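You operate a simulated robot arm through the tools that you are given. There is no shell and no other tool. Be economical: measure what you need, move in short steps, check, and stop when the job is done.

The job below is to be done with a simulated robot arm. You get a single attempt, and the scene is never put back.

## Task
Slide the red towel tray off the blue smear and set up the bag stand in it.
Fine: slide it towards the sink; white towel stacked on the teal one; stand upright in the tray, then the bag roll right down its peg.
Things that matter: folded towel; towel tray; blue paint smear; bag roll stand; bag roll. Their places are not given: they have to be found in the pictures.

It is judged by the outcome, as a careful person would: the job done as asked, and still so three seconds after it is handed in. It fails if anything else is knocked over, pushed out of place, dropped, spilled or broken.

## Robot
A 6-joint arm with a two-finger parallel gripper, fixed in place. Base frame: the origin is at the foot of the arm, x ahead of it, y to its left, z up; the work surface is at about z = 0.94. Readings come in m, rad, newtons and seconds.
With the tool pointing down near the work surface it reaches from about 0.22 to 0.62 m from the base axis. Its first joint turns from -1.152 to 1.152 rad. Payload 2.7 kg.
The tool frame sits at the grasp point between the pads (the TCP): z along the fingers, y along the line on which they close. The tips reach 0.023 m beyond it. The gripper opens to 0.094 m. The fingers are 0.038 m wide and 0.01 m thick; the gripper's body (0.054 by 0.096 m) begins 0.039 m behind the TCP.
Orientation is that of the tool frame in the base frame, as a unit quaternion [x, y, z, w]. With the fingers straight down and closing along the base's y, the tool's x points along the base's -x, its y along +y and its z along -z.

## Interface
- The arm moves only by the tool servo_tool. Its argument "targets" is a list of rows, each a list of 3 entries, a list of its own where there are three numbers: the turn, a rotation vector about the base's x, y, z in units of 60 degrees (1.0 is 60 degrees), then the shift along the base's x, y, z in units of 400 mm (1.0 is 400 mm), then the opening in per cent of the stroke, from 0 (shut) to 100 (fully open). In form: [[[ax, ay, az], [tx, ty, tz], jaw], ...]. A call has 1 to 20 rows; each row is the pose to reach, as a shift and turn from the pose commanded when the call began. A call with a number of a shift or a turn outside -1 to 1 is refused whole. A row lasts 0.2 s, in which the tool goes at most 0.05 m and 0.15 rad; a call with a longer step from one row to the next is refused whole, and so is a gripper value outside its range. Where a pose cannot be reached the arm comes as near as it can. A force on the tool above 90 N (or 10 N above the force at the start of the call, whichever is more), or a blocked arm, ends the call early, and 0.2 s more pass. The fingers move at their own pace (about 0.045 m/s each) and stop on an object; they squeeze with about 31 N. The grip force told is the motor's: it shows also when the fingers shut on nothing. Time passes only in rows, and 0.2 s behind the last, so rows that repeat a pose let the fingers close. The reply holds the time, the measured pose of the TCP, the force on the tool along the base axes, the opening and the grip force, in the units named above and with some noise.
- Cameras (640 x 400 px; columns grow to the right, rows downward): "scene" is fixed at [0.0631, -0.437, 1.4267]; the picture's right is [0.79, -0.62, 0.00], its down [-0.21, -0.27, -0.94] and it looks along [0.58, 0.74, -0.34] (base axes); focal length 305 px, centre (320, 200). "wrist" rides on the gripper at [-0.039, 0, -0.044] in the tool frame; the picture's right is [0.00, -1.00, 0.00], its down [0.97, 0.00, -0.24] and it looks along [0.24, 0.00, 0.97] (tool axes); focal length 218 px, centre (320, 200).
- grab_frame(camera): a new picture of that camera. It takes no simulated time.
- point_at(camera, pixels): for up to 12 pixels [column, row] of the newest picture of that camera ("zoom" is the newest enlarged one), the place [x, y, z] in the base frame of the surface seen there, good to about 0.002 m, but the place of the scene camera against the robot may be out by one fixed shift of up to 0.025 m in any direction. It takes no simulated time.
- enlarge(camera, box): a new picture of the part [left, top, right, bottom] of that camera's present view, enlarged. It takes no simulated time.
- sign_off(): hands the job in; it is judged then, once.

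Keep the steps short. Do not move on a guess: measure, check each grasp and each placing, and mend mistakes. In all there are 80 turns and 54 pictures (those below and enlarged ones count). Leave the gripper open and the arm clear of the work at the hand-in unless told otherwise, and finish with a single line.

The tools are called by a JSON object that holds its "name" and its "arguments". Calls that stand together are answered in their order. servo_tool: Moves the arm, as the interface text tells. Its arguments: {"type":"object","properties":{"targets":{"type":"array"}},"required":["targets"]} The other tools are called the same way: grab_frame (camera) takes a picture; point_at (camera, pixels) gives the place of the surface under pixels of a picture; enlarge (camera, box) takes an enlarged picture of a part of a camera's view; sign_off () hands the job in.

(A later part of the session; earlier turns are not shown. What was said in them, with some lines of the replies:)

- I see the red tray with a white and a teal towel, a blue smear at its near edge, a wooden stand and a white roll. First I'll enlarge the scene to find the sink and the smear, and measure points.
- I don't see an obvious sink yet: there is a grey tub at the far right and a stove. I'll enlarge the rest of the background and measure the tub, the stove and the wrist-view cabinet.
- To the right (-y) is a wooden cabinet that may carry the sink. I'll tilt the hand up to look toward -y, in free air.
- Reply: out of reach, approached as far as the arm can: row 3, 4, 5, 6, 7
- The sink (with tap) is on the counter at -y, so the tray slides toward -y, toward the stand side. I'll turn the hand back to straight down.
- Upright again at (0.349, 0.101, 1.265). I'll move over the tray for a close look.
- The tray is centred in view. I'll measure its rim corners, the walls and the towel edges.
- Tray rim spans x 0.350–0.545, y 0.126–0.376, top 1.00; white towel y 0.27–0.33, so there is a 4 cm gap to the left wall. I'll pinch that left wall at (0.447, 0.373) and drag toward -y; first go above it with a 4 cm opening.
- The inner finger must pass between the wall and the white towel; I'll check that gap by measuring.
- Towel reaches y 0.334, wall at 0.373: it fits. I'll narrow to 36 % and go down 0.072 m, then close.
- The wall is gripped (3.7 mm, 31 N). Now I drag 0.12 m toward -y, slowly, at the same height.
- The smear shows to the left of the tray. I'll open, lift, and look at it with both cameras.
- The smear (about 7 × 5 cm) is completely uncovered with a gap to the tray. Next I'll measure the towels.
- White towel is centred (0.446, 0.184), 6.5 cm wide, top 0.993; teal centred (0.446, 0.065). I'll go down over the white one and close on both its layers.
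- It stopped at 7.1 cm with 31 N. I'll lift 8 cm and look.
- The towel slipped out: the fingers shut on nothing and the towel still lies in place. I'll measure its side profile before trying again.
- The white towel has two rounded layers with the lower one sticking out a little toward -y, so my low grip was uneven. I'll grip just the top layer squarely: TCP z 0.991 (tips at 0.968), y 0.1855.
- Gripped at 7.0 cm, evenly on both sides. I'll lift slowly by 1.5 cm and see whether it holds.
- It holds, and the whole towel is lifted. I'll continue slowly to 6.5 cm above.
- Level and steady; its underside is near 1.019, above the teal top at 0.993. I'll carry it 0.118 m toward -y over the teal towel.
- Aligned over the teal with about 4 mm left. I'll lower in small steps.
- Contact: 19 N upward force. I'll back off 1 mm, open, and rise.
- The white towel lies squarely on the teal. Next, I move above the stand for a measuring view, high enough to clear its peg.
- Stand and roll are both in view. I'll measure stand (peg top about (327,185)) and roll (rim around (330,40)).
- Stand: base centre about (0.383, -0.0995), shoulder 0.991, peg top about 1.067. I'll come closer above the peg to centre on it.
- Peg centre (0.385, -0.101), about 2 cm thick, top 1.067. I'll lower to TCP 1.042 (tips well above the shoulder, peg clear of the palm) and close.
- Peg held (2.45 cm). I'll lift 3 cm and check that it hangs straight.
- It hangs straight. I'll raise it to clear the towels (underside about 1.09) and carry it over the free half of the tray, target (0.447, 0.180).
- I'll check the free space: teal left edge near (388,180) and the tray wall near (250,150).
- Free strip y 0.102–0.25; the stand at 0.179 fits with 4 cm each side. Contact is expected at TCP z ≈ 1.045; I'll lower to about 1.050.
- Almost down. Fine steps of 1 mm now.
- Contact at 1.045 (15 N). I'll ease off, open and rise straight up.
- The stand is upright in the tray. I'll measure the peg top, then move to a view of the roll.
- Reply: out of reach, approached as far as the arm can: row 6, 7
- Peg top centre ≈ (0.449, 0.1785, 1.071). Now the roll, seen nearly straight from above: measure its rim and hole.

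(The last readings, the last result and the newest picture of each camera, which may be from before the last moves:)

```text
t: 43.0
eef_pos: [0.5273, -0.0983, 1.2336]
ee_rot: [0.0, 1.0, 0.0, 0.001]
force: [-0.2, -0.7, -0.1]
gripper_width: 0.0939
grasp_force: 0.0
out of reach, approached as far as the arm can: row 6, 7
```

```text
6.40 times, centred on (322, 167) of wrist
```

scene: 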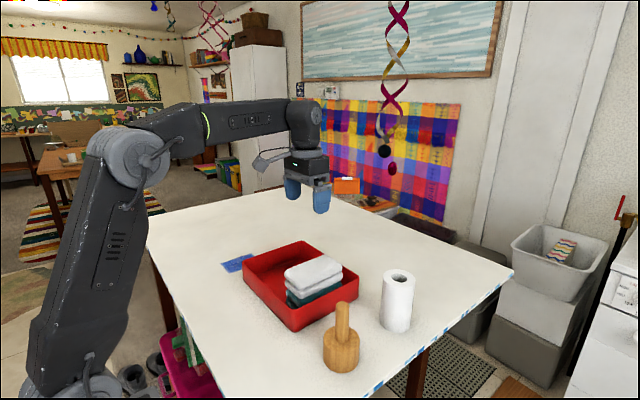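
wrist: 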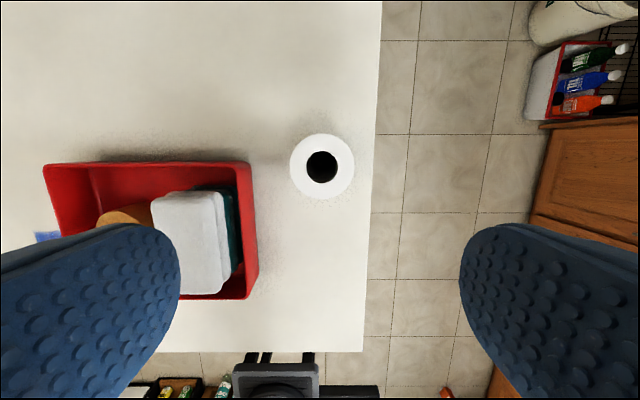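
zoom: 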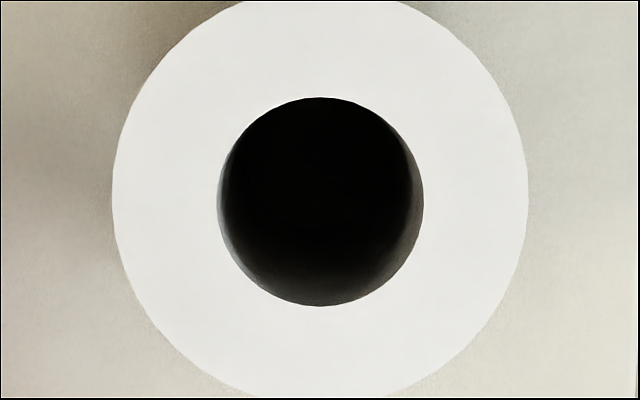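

Roll: centre (0.5443, -0.1003), 6.4 cm across, top 1.055, hole about 3.2 cm against the 2.45 cm peg. I'll move to just above it.

{"name": "servo_tool", "arguments": {"targets": [[[0, 0, 0], [0.01, -0.001, -0.1], 100], [[0, 0, 0], [0.025, -0.003, -0.2], 100], [[0, 0, 0], [0.04, -0.005, -0.28], 100], [[0, 0, 0], [0.0428, -0.005, -0.32], 100], [[0, 0, 0], [0.0428, -0.005, -0.32], 100]]}}

{"name": "grab_frame", "arguments": {"camera": "wrist"}}

```text
t: 44.2
eef_pos: [0.5443, -0.0994, 1.1064]
ee_rot: [0.001, 1.0, 0.0, 0.002]
force: [0.8, -0.4, -0.6]
gripper_width: 0.094
grasp_force: 0.1
```

```text
19 pictures are left
```

wrist: 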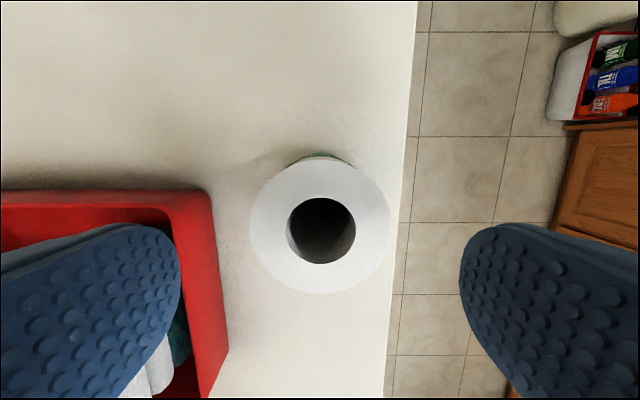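

Centred over the roll, and the left finger stays clear of the tray. I'll lower to TCP z 1.030 and close.

{"name": "servo_tool", "arguments": {"targets": [[[0, 0, 0], [0, -0.002, -0.06], 100], [[0, 0, 0], [0, -0.002, -0.12], 100], [[0, 0, 0], [0, -0.002, -0.17], 100], [[0, 0, 0], [0, -0.002, -0.19], 100], [[0, 0, 0], [0, -0.002, -0.19], 0], [[0, 0, 0], [0, -0.002, -0.19], 0], [[0, 0, 0], [0, -0.002, -0.19], 0], [[0, 0, 0], [0, -0.002, -0.19], 0], [[0, 0, 0], [0, -0.002, -0.19], 0]]}}

{"name": "grab_frame", "arguments": {"camera": "wrist"}}

```text
t: 46.2
eef_pos: [0.5437, -0.1008, 1.029]
ee_rot: [0.0, 1.0, 0.0, 0.002]
force: [0.1, 0.3, -0.2]
gripper_width: 0.0657
grasp_force: 30.5
```

```text
18 pictures are left
```

wrist: 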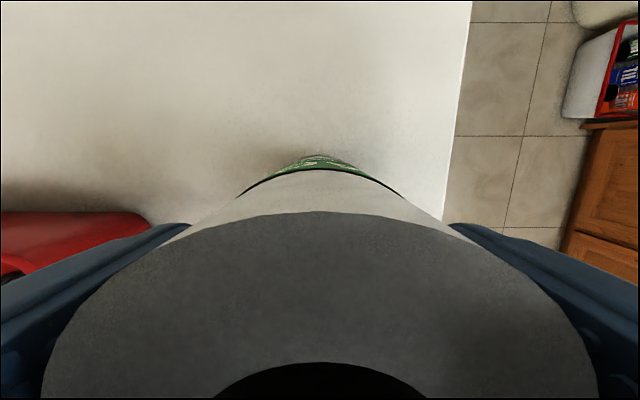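

Gripped at 6.57 cm. I'll lift slowly 5 cm and check.

{"name": "servo_tool", "arguments": {"targets": [[[0, 0, 0], [0, 0, 0.012], 0], [[0, 0, 0], [0, 0, 0.03], 0], [[0, 0, 0], [0, 0, 0.06], 0], [[0, 0, 0], [0, 0, 0.09], 0], [[0, 0, 0], [0, 0, 0.125], 0]]}}

{"name": "enlarge", "arguments": {"camera": "scene", "box": [310, 210, 470, 338]}}

```text
t: 47.4
eef_pos: [0.5444, -0.1005, 1.0801]
ee_rot: [0.002, 1.0, 0.0, 0.001]
force: [-0.1, 0.9, -1.3]
gripper_width: 0.0653
grasp_force: 31.2
```

```text
3.12 times, centred on (390, 274) of scene
```

zoom: 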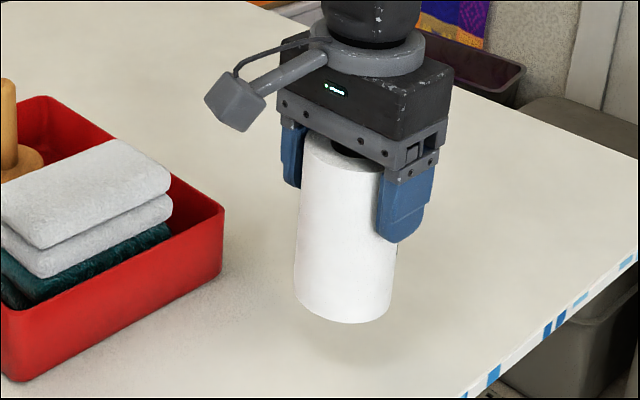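

Held straight. I'll raise it to TCP 1.19 while drawing back, then carry it above the peg at (0.4487, 0.1785).

{"name": "servo_tool", "arguments": {"targets": [[[0, 0, 0], [-0.03, 0, 0.06], 0], [[0, 0, 0], [-0.08, 0, 0.13], 0], [[0, 0, 0], [-0.13, 0.02, 0.2], 0], [[0, 0, 0], [-0.17, 0.06, 0.255], 0], [[0, 0, 0], [-0.2, 0.12, 0.275], 0], [[0, 0, 0], [-0.22, 0.19, 0.275], 0], [[0, 0, 0], [-0.2385, 0.26, 0.275], 0], [[0, 0, 0], [-0.2385, 0.33, 0.275], 0], [[0, 0, 0], [-0.2385, 0.4, 0.275], 0], [[0, 0, 0], [-0.2385, 0.47, 0.275], 0], [[0, 0, 0], [-0.2385, 0.54, 0.275], 0], [[0, 0, 0], [-0.2385, 0.61, 0.275], 0], [[0, 0, 0], [-0.2385, 0.67, 0.275], 0], [[0, 0, 0], [-0.2385, 0.6975, 0.275], 0], [[0, 0, 0], [-0.2385, 0.6975, 0.275], 0]]}}

{"name": "enlarge", "arguments": {"camera": "scene", "box": [210, 160, 370, 288]}}

{"name": "grab_frame", "arguments": {"camera": "wrist"}}

```text
t: 50.6
eef_pos: [0.4489, 0.1788, 1.1888]
ee_rot: [0.0, 1.0, 0.0, 0.001]
force: [0.2, -0.4, -1.2]
gripper_width: 0.0654
grasp_force: 31.2
```

```text
3.12 times, centred on (290, 224) of scene
```

zoom: 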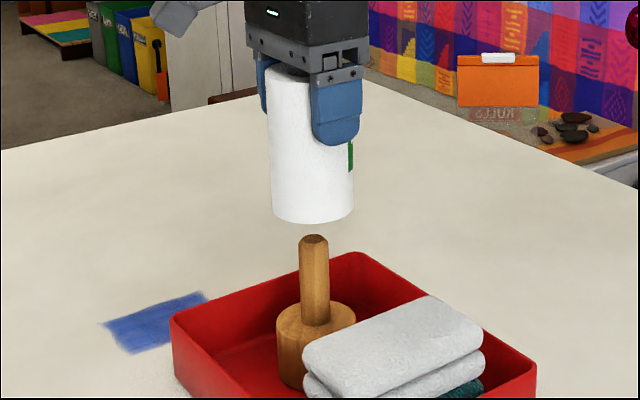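

```text
15 pictures are left
```

wrist: 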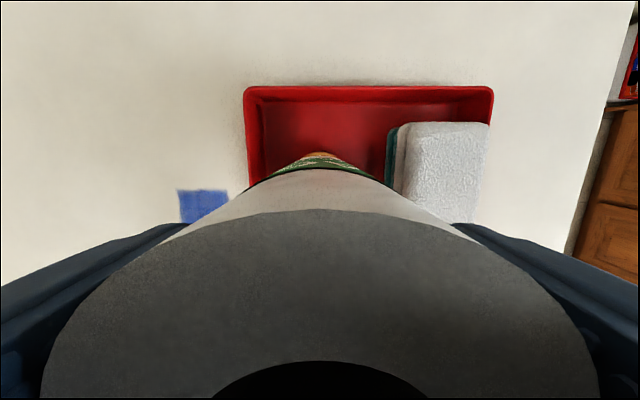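

The roll hangs above the peg. I'll check alignment by measuring roll and peg in the same enlarged picture.

{"name": "point_at", "arguments": {"camera": "zoom", "pixels": [[312, 190], [312, 205], [314, 262], [314, 275], [314, 290], [314, 240], [280, 190], [346, 190], [303, 275], [326, 275]]}}

```text
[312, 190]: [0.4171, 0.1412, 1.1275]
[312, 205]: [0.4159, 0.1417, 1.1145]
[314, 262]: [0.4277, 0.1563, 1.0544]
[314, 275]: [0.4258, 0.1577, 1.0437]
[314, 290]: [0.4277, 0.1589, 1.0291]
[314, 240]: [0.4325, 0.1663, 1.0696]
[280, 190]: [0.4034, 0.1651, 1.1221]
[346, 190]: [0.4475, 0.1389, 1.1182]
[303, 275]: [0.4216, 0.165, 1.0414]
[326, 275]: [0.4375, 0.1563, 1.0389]
```

Computed axes: roll (0.4335, 0.169), peg (0.4334, 0.168) — aligned within 1–2 mm. Lower past the peg's tip slowly, to TCP z ≈ 1.145.

{"name": "servo_tool", "arguments": {"targets": [[[0, 0, 0], [0, -0.001, -0.03], 0], [[0, 0, 0], [0, -0.001, -0.055], 0], [[0, 0, 0], [0, -0.001, -0.07], 0], [[0, 0, 0], [0, -0.001, -0.08], 0], [[0, 0, 0], [0, -0.001, -0.09], 0], [[0, 0, 0], [0, -0.001, -0.1], 0], [[0, 0, 0], [0, -0.001, -0.11], 0]]}}

{"name": "enlarge", "arguments": {"camera": "scene", "box": [240, 190, 340, 270]}}

```text
t: 52.2
eef_pos: [0.4488, 0.1787, 1.1465]
ee_rot: [0.0, 1.0, -0.001, 0.001]
force: [-0.1, 0.8, -1.0]
gripper_width: 0.0655
grasp_force: 31.4
```

```text
5.00 times, centred on (290, 230) of scene
```

zoom: 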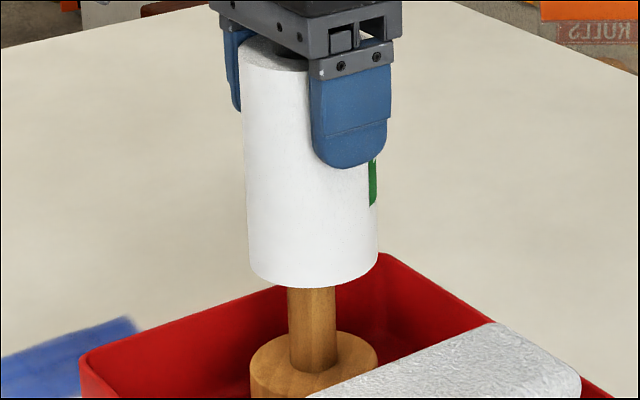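

The peg is inside the hole with no force. Continue down to TCP ≈ 1.090.

{"name": "servo_tool", "arguments": {"targets": [[[0, 0, 0], [0, 0, -0.02], 0], [[0, 0, 0], [0, 0, -0.04], 0], [[0, 0, 0], [0, 0, -0.06], 0], [[0, 0, 0], [0, 0, -0.08], 0], [[0, 0, 0], [0, 0, -0.1], 0], [[0, 0, 0], [0, 0, -0.12], 0], [[0, 0, 0], [0, 0, -0.135], 0]]}}

```text
t: 53.8
eef_pos: [0.4488, 0.179, 1.0916]
ee_rot: [0.0, 1.0, 0.0, 0.001]
force: [0.7, -0.1, -0.7]
gripper_width: 0.0658
grasp_force: 31.0
```

{"name": "servo_tool", "arguments": {"targets": [[[0, 0, 0], [0, 0, -0.004], 0], [[0, 0, 0], [0, 0, -0.008], 0], [[0, 0, 0], [0, 0, -0.011], 0], [[0, 0, 0], [0, 0, -0.014], 0]]}}

```text
t: 54.8
eef_pos: [0.4481, 0.1785, 1.086]
ee_rot: [0.001, 1.0, -0.001, 0.001]
force: [-0.7, 0.5, -1.5]
gripper_width: 0.0655
grasp_force: 31.0
```

{"name": "servo_tool", "arguments": {"targets": [[[0, 0, 0], [0, 0, -0.002], 0], [[0, 0, 0], [0, 0, -0.004], 0], [[0, 0, 0], [0, 0, -0.006], 0]]}}

{"name": "enlarge", "arguments": {"camera": "scene", "box": [240, 200, 340, 280]}}

```text
t: 55.6
eef_pos: [0.4488, 0.1782, 1.0848]
ee_rot: [0.001, 1.0, 0.0, 0.002]
force: [-2.8, -0.6, 8.3]
gripper_width: 0.0656
grasp_force: 31.5
```

```text
5.00 times, centred on (290, 240) of scene
```

zoom: 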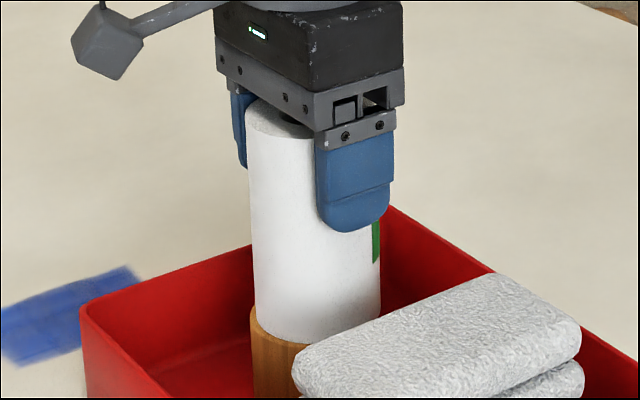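

The roll sits on the shoulder (8 N contact at the expected height). I'll open and rise straight up.

{"name": "servo_tool", "arguments": {"targets": [[[0, 0, 0], [0, 0, 0.001], 80], [[0, 0, 0], [0, 0, 0.001], 90], [[0, 0, 0], [0, 0, 0.001], 95], [[0, 0, 0], [0, 0, 0.001], 95], [[0, 0, 0], [0, 0, 0.04], 95], [[0, 0, 0], [0, 0, 0.1], 100], [[0, 0, 0], [0, 0, 0.18], 100], [[0, 0, 0], [0, 0, 0.26], 100], [[0, 0, 0], [-0.1, 0.0, 0.34], 100], [[0, 0, 0], [-0.2, 0.02, 0.38], 100]]}}

{"name": "grab_frame", "arguments": {"camera": "scene"}}

{"name": "grab_frame", "arguments": {"camera": "wrist"}}

{"name": "enlarge", "arguments": {"camera": "scene", "box": [220, 190, 380, 338]}}

```text
refused: row 9 steps farther than a row can; nothing moved
```

```text
12 pictures are left
```

scene: 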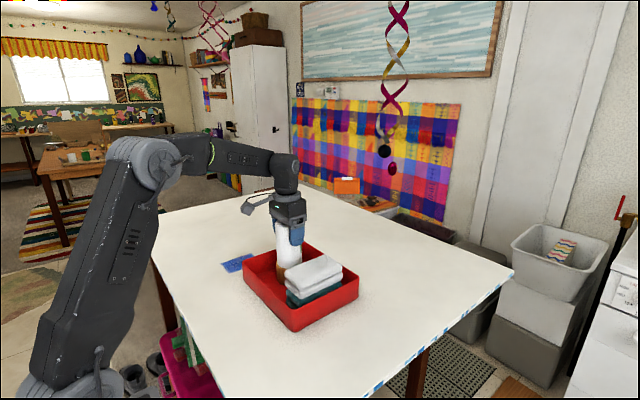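

```text
11 pictures are left
```

wrist: 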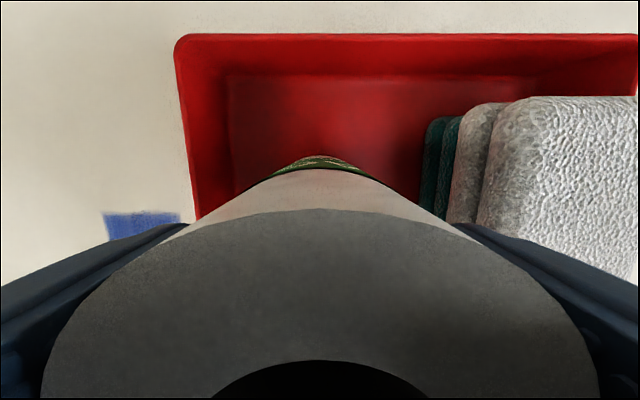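

```text
2.70 times, centred on (300, 264) of scene
```

zoom: 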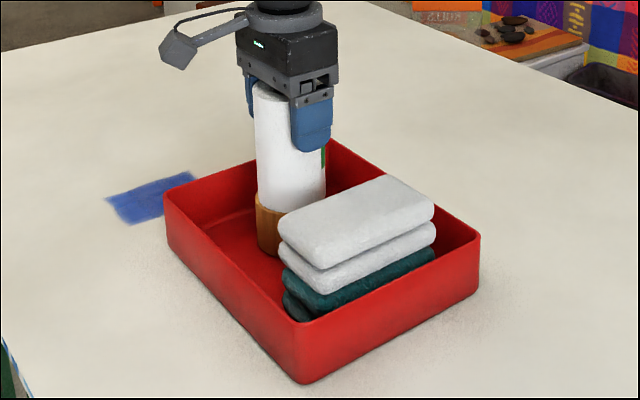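

One step was too long and the call was refused; nothing moved. I'll repeat with shorter steps: open, rise straight, then draw back.

{"name": "servo_tool", "arguments": {"targets": [[[0, 0, 0], [0, 0, 0.001], 80], [[0, 0, 0], [0, 0, 0.001], 90], [[0, 0, 0], [0, 0, 0.001], 95], [[0, 0, 0], [0, 0, 0.001], 95], [[0, 0, 0], [0, 0, 0.04], 95], [[0, 0, 0], [0, 0, 0.1], 100], [[0, 0, 0], [0, 0, 0.18], 100], [[0, 0, 0], [0, 0, 0.26], 100], [[0, 0, 0], [-0.06, 0, 0.34], 100], [[0, 0, 0], [-0.14, 0, 0.38], 100], [[0, 0, 0], [-0.22, 0, 0.4], 100]]}}

{"name": "grab_frame", "arguments": {"camera": "scene"}}

{"name": "grab_frame", "arguments": {"camera": "wrist"}}

{"name": "enlarge", "arguments": {"camera": "scene", "box": [220, 190, 380, 338]}}

```text
t: 58.0
eef_pos: [0.3607, 0.1774, 1.2416]
ee_rot: [0.0, 1.0, 0.0, 0.0]
force: [-0.6, -0.4, -0.4]
gripper_width: 0.0937
grasp_force: 0.0
```

```text
9 pictures are left
```

scene: 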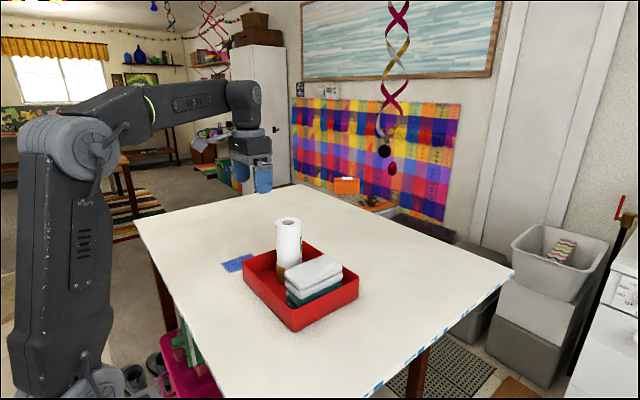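

```text
8 pictures are left
```

wrist: 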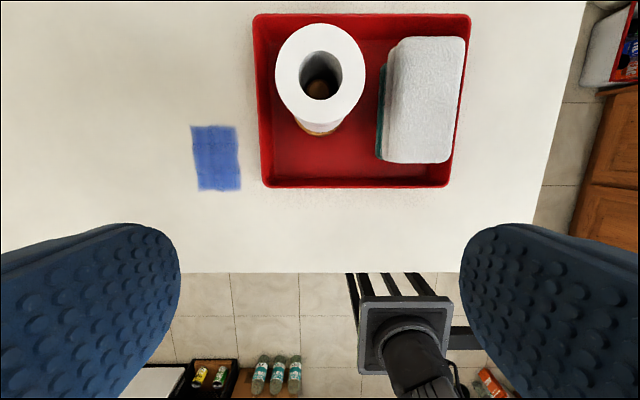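

```text
2.70 times, centred on (300, 264) of scene
```

zoom: 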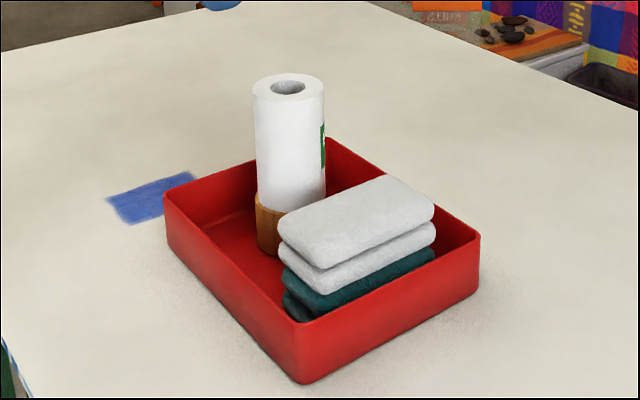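

Everything looks right. A last check: the roll's top should be about 1.11 and level if it is right down.

{"name": "point_at", "arguments": {"camera": "wrist", "pixels": [[285, 75], [355, 75], [320, 32], [320, 115], [322, 90], [430, 100]]}}

```text
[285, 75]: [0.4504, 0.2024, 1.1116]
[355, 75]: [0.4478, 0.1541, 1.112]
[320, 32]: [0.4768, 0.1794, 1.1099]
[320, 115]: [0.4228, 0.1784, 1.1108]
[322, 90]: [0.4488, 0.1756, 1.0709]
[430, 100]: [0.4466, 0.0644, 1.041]
```

The roll's top is level at 1.111, which is the shoulder height plus the roll's height, so it is fully seated. The smear is uncovered, the gripper is open and the arm is clear, so I'll hand in.

{"name": "sign_off", "arguments": {}}

```text
The job is handed in.
```

Done: the tray is off the smear towards the sink, the white towel is on the teal one, and the stand is upright in the tray with the bag roll fully down its peg.
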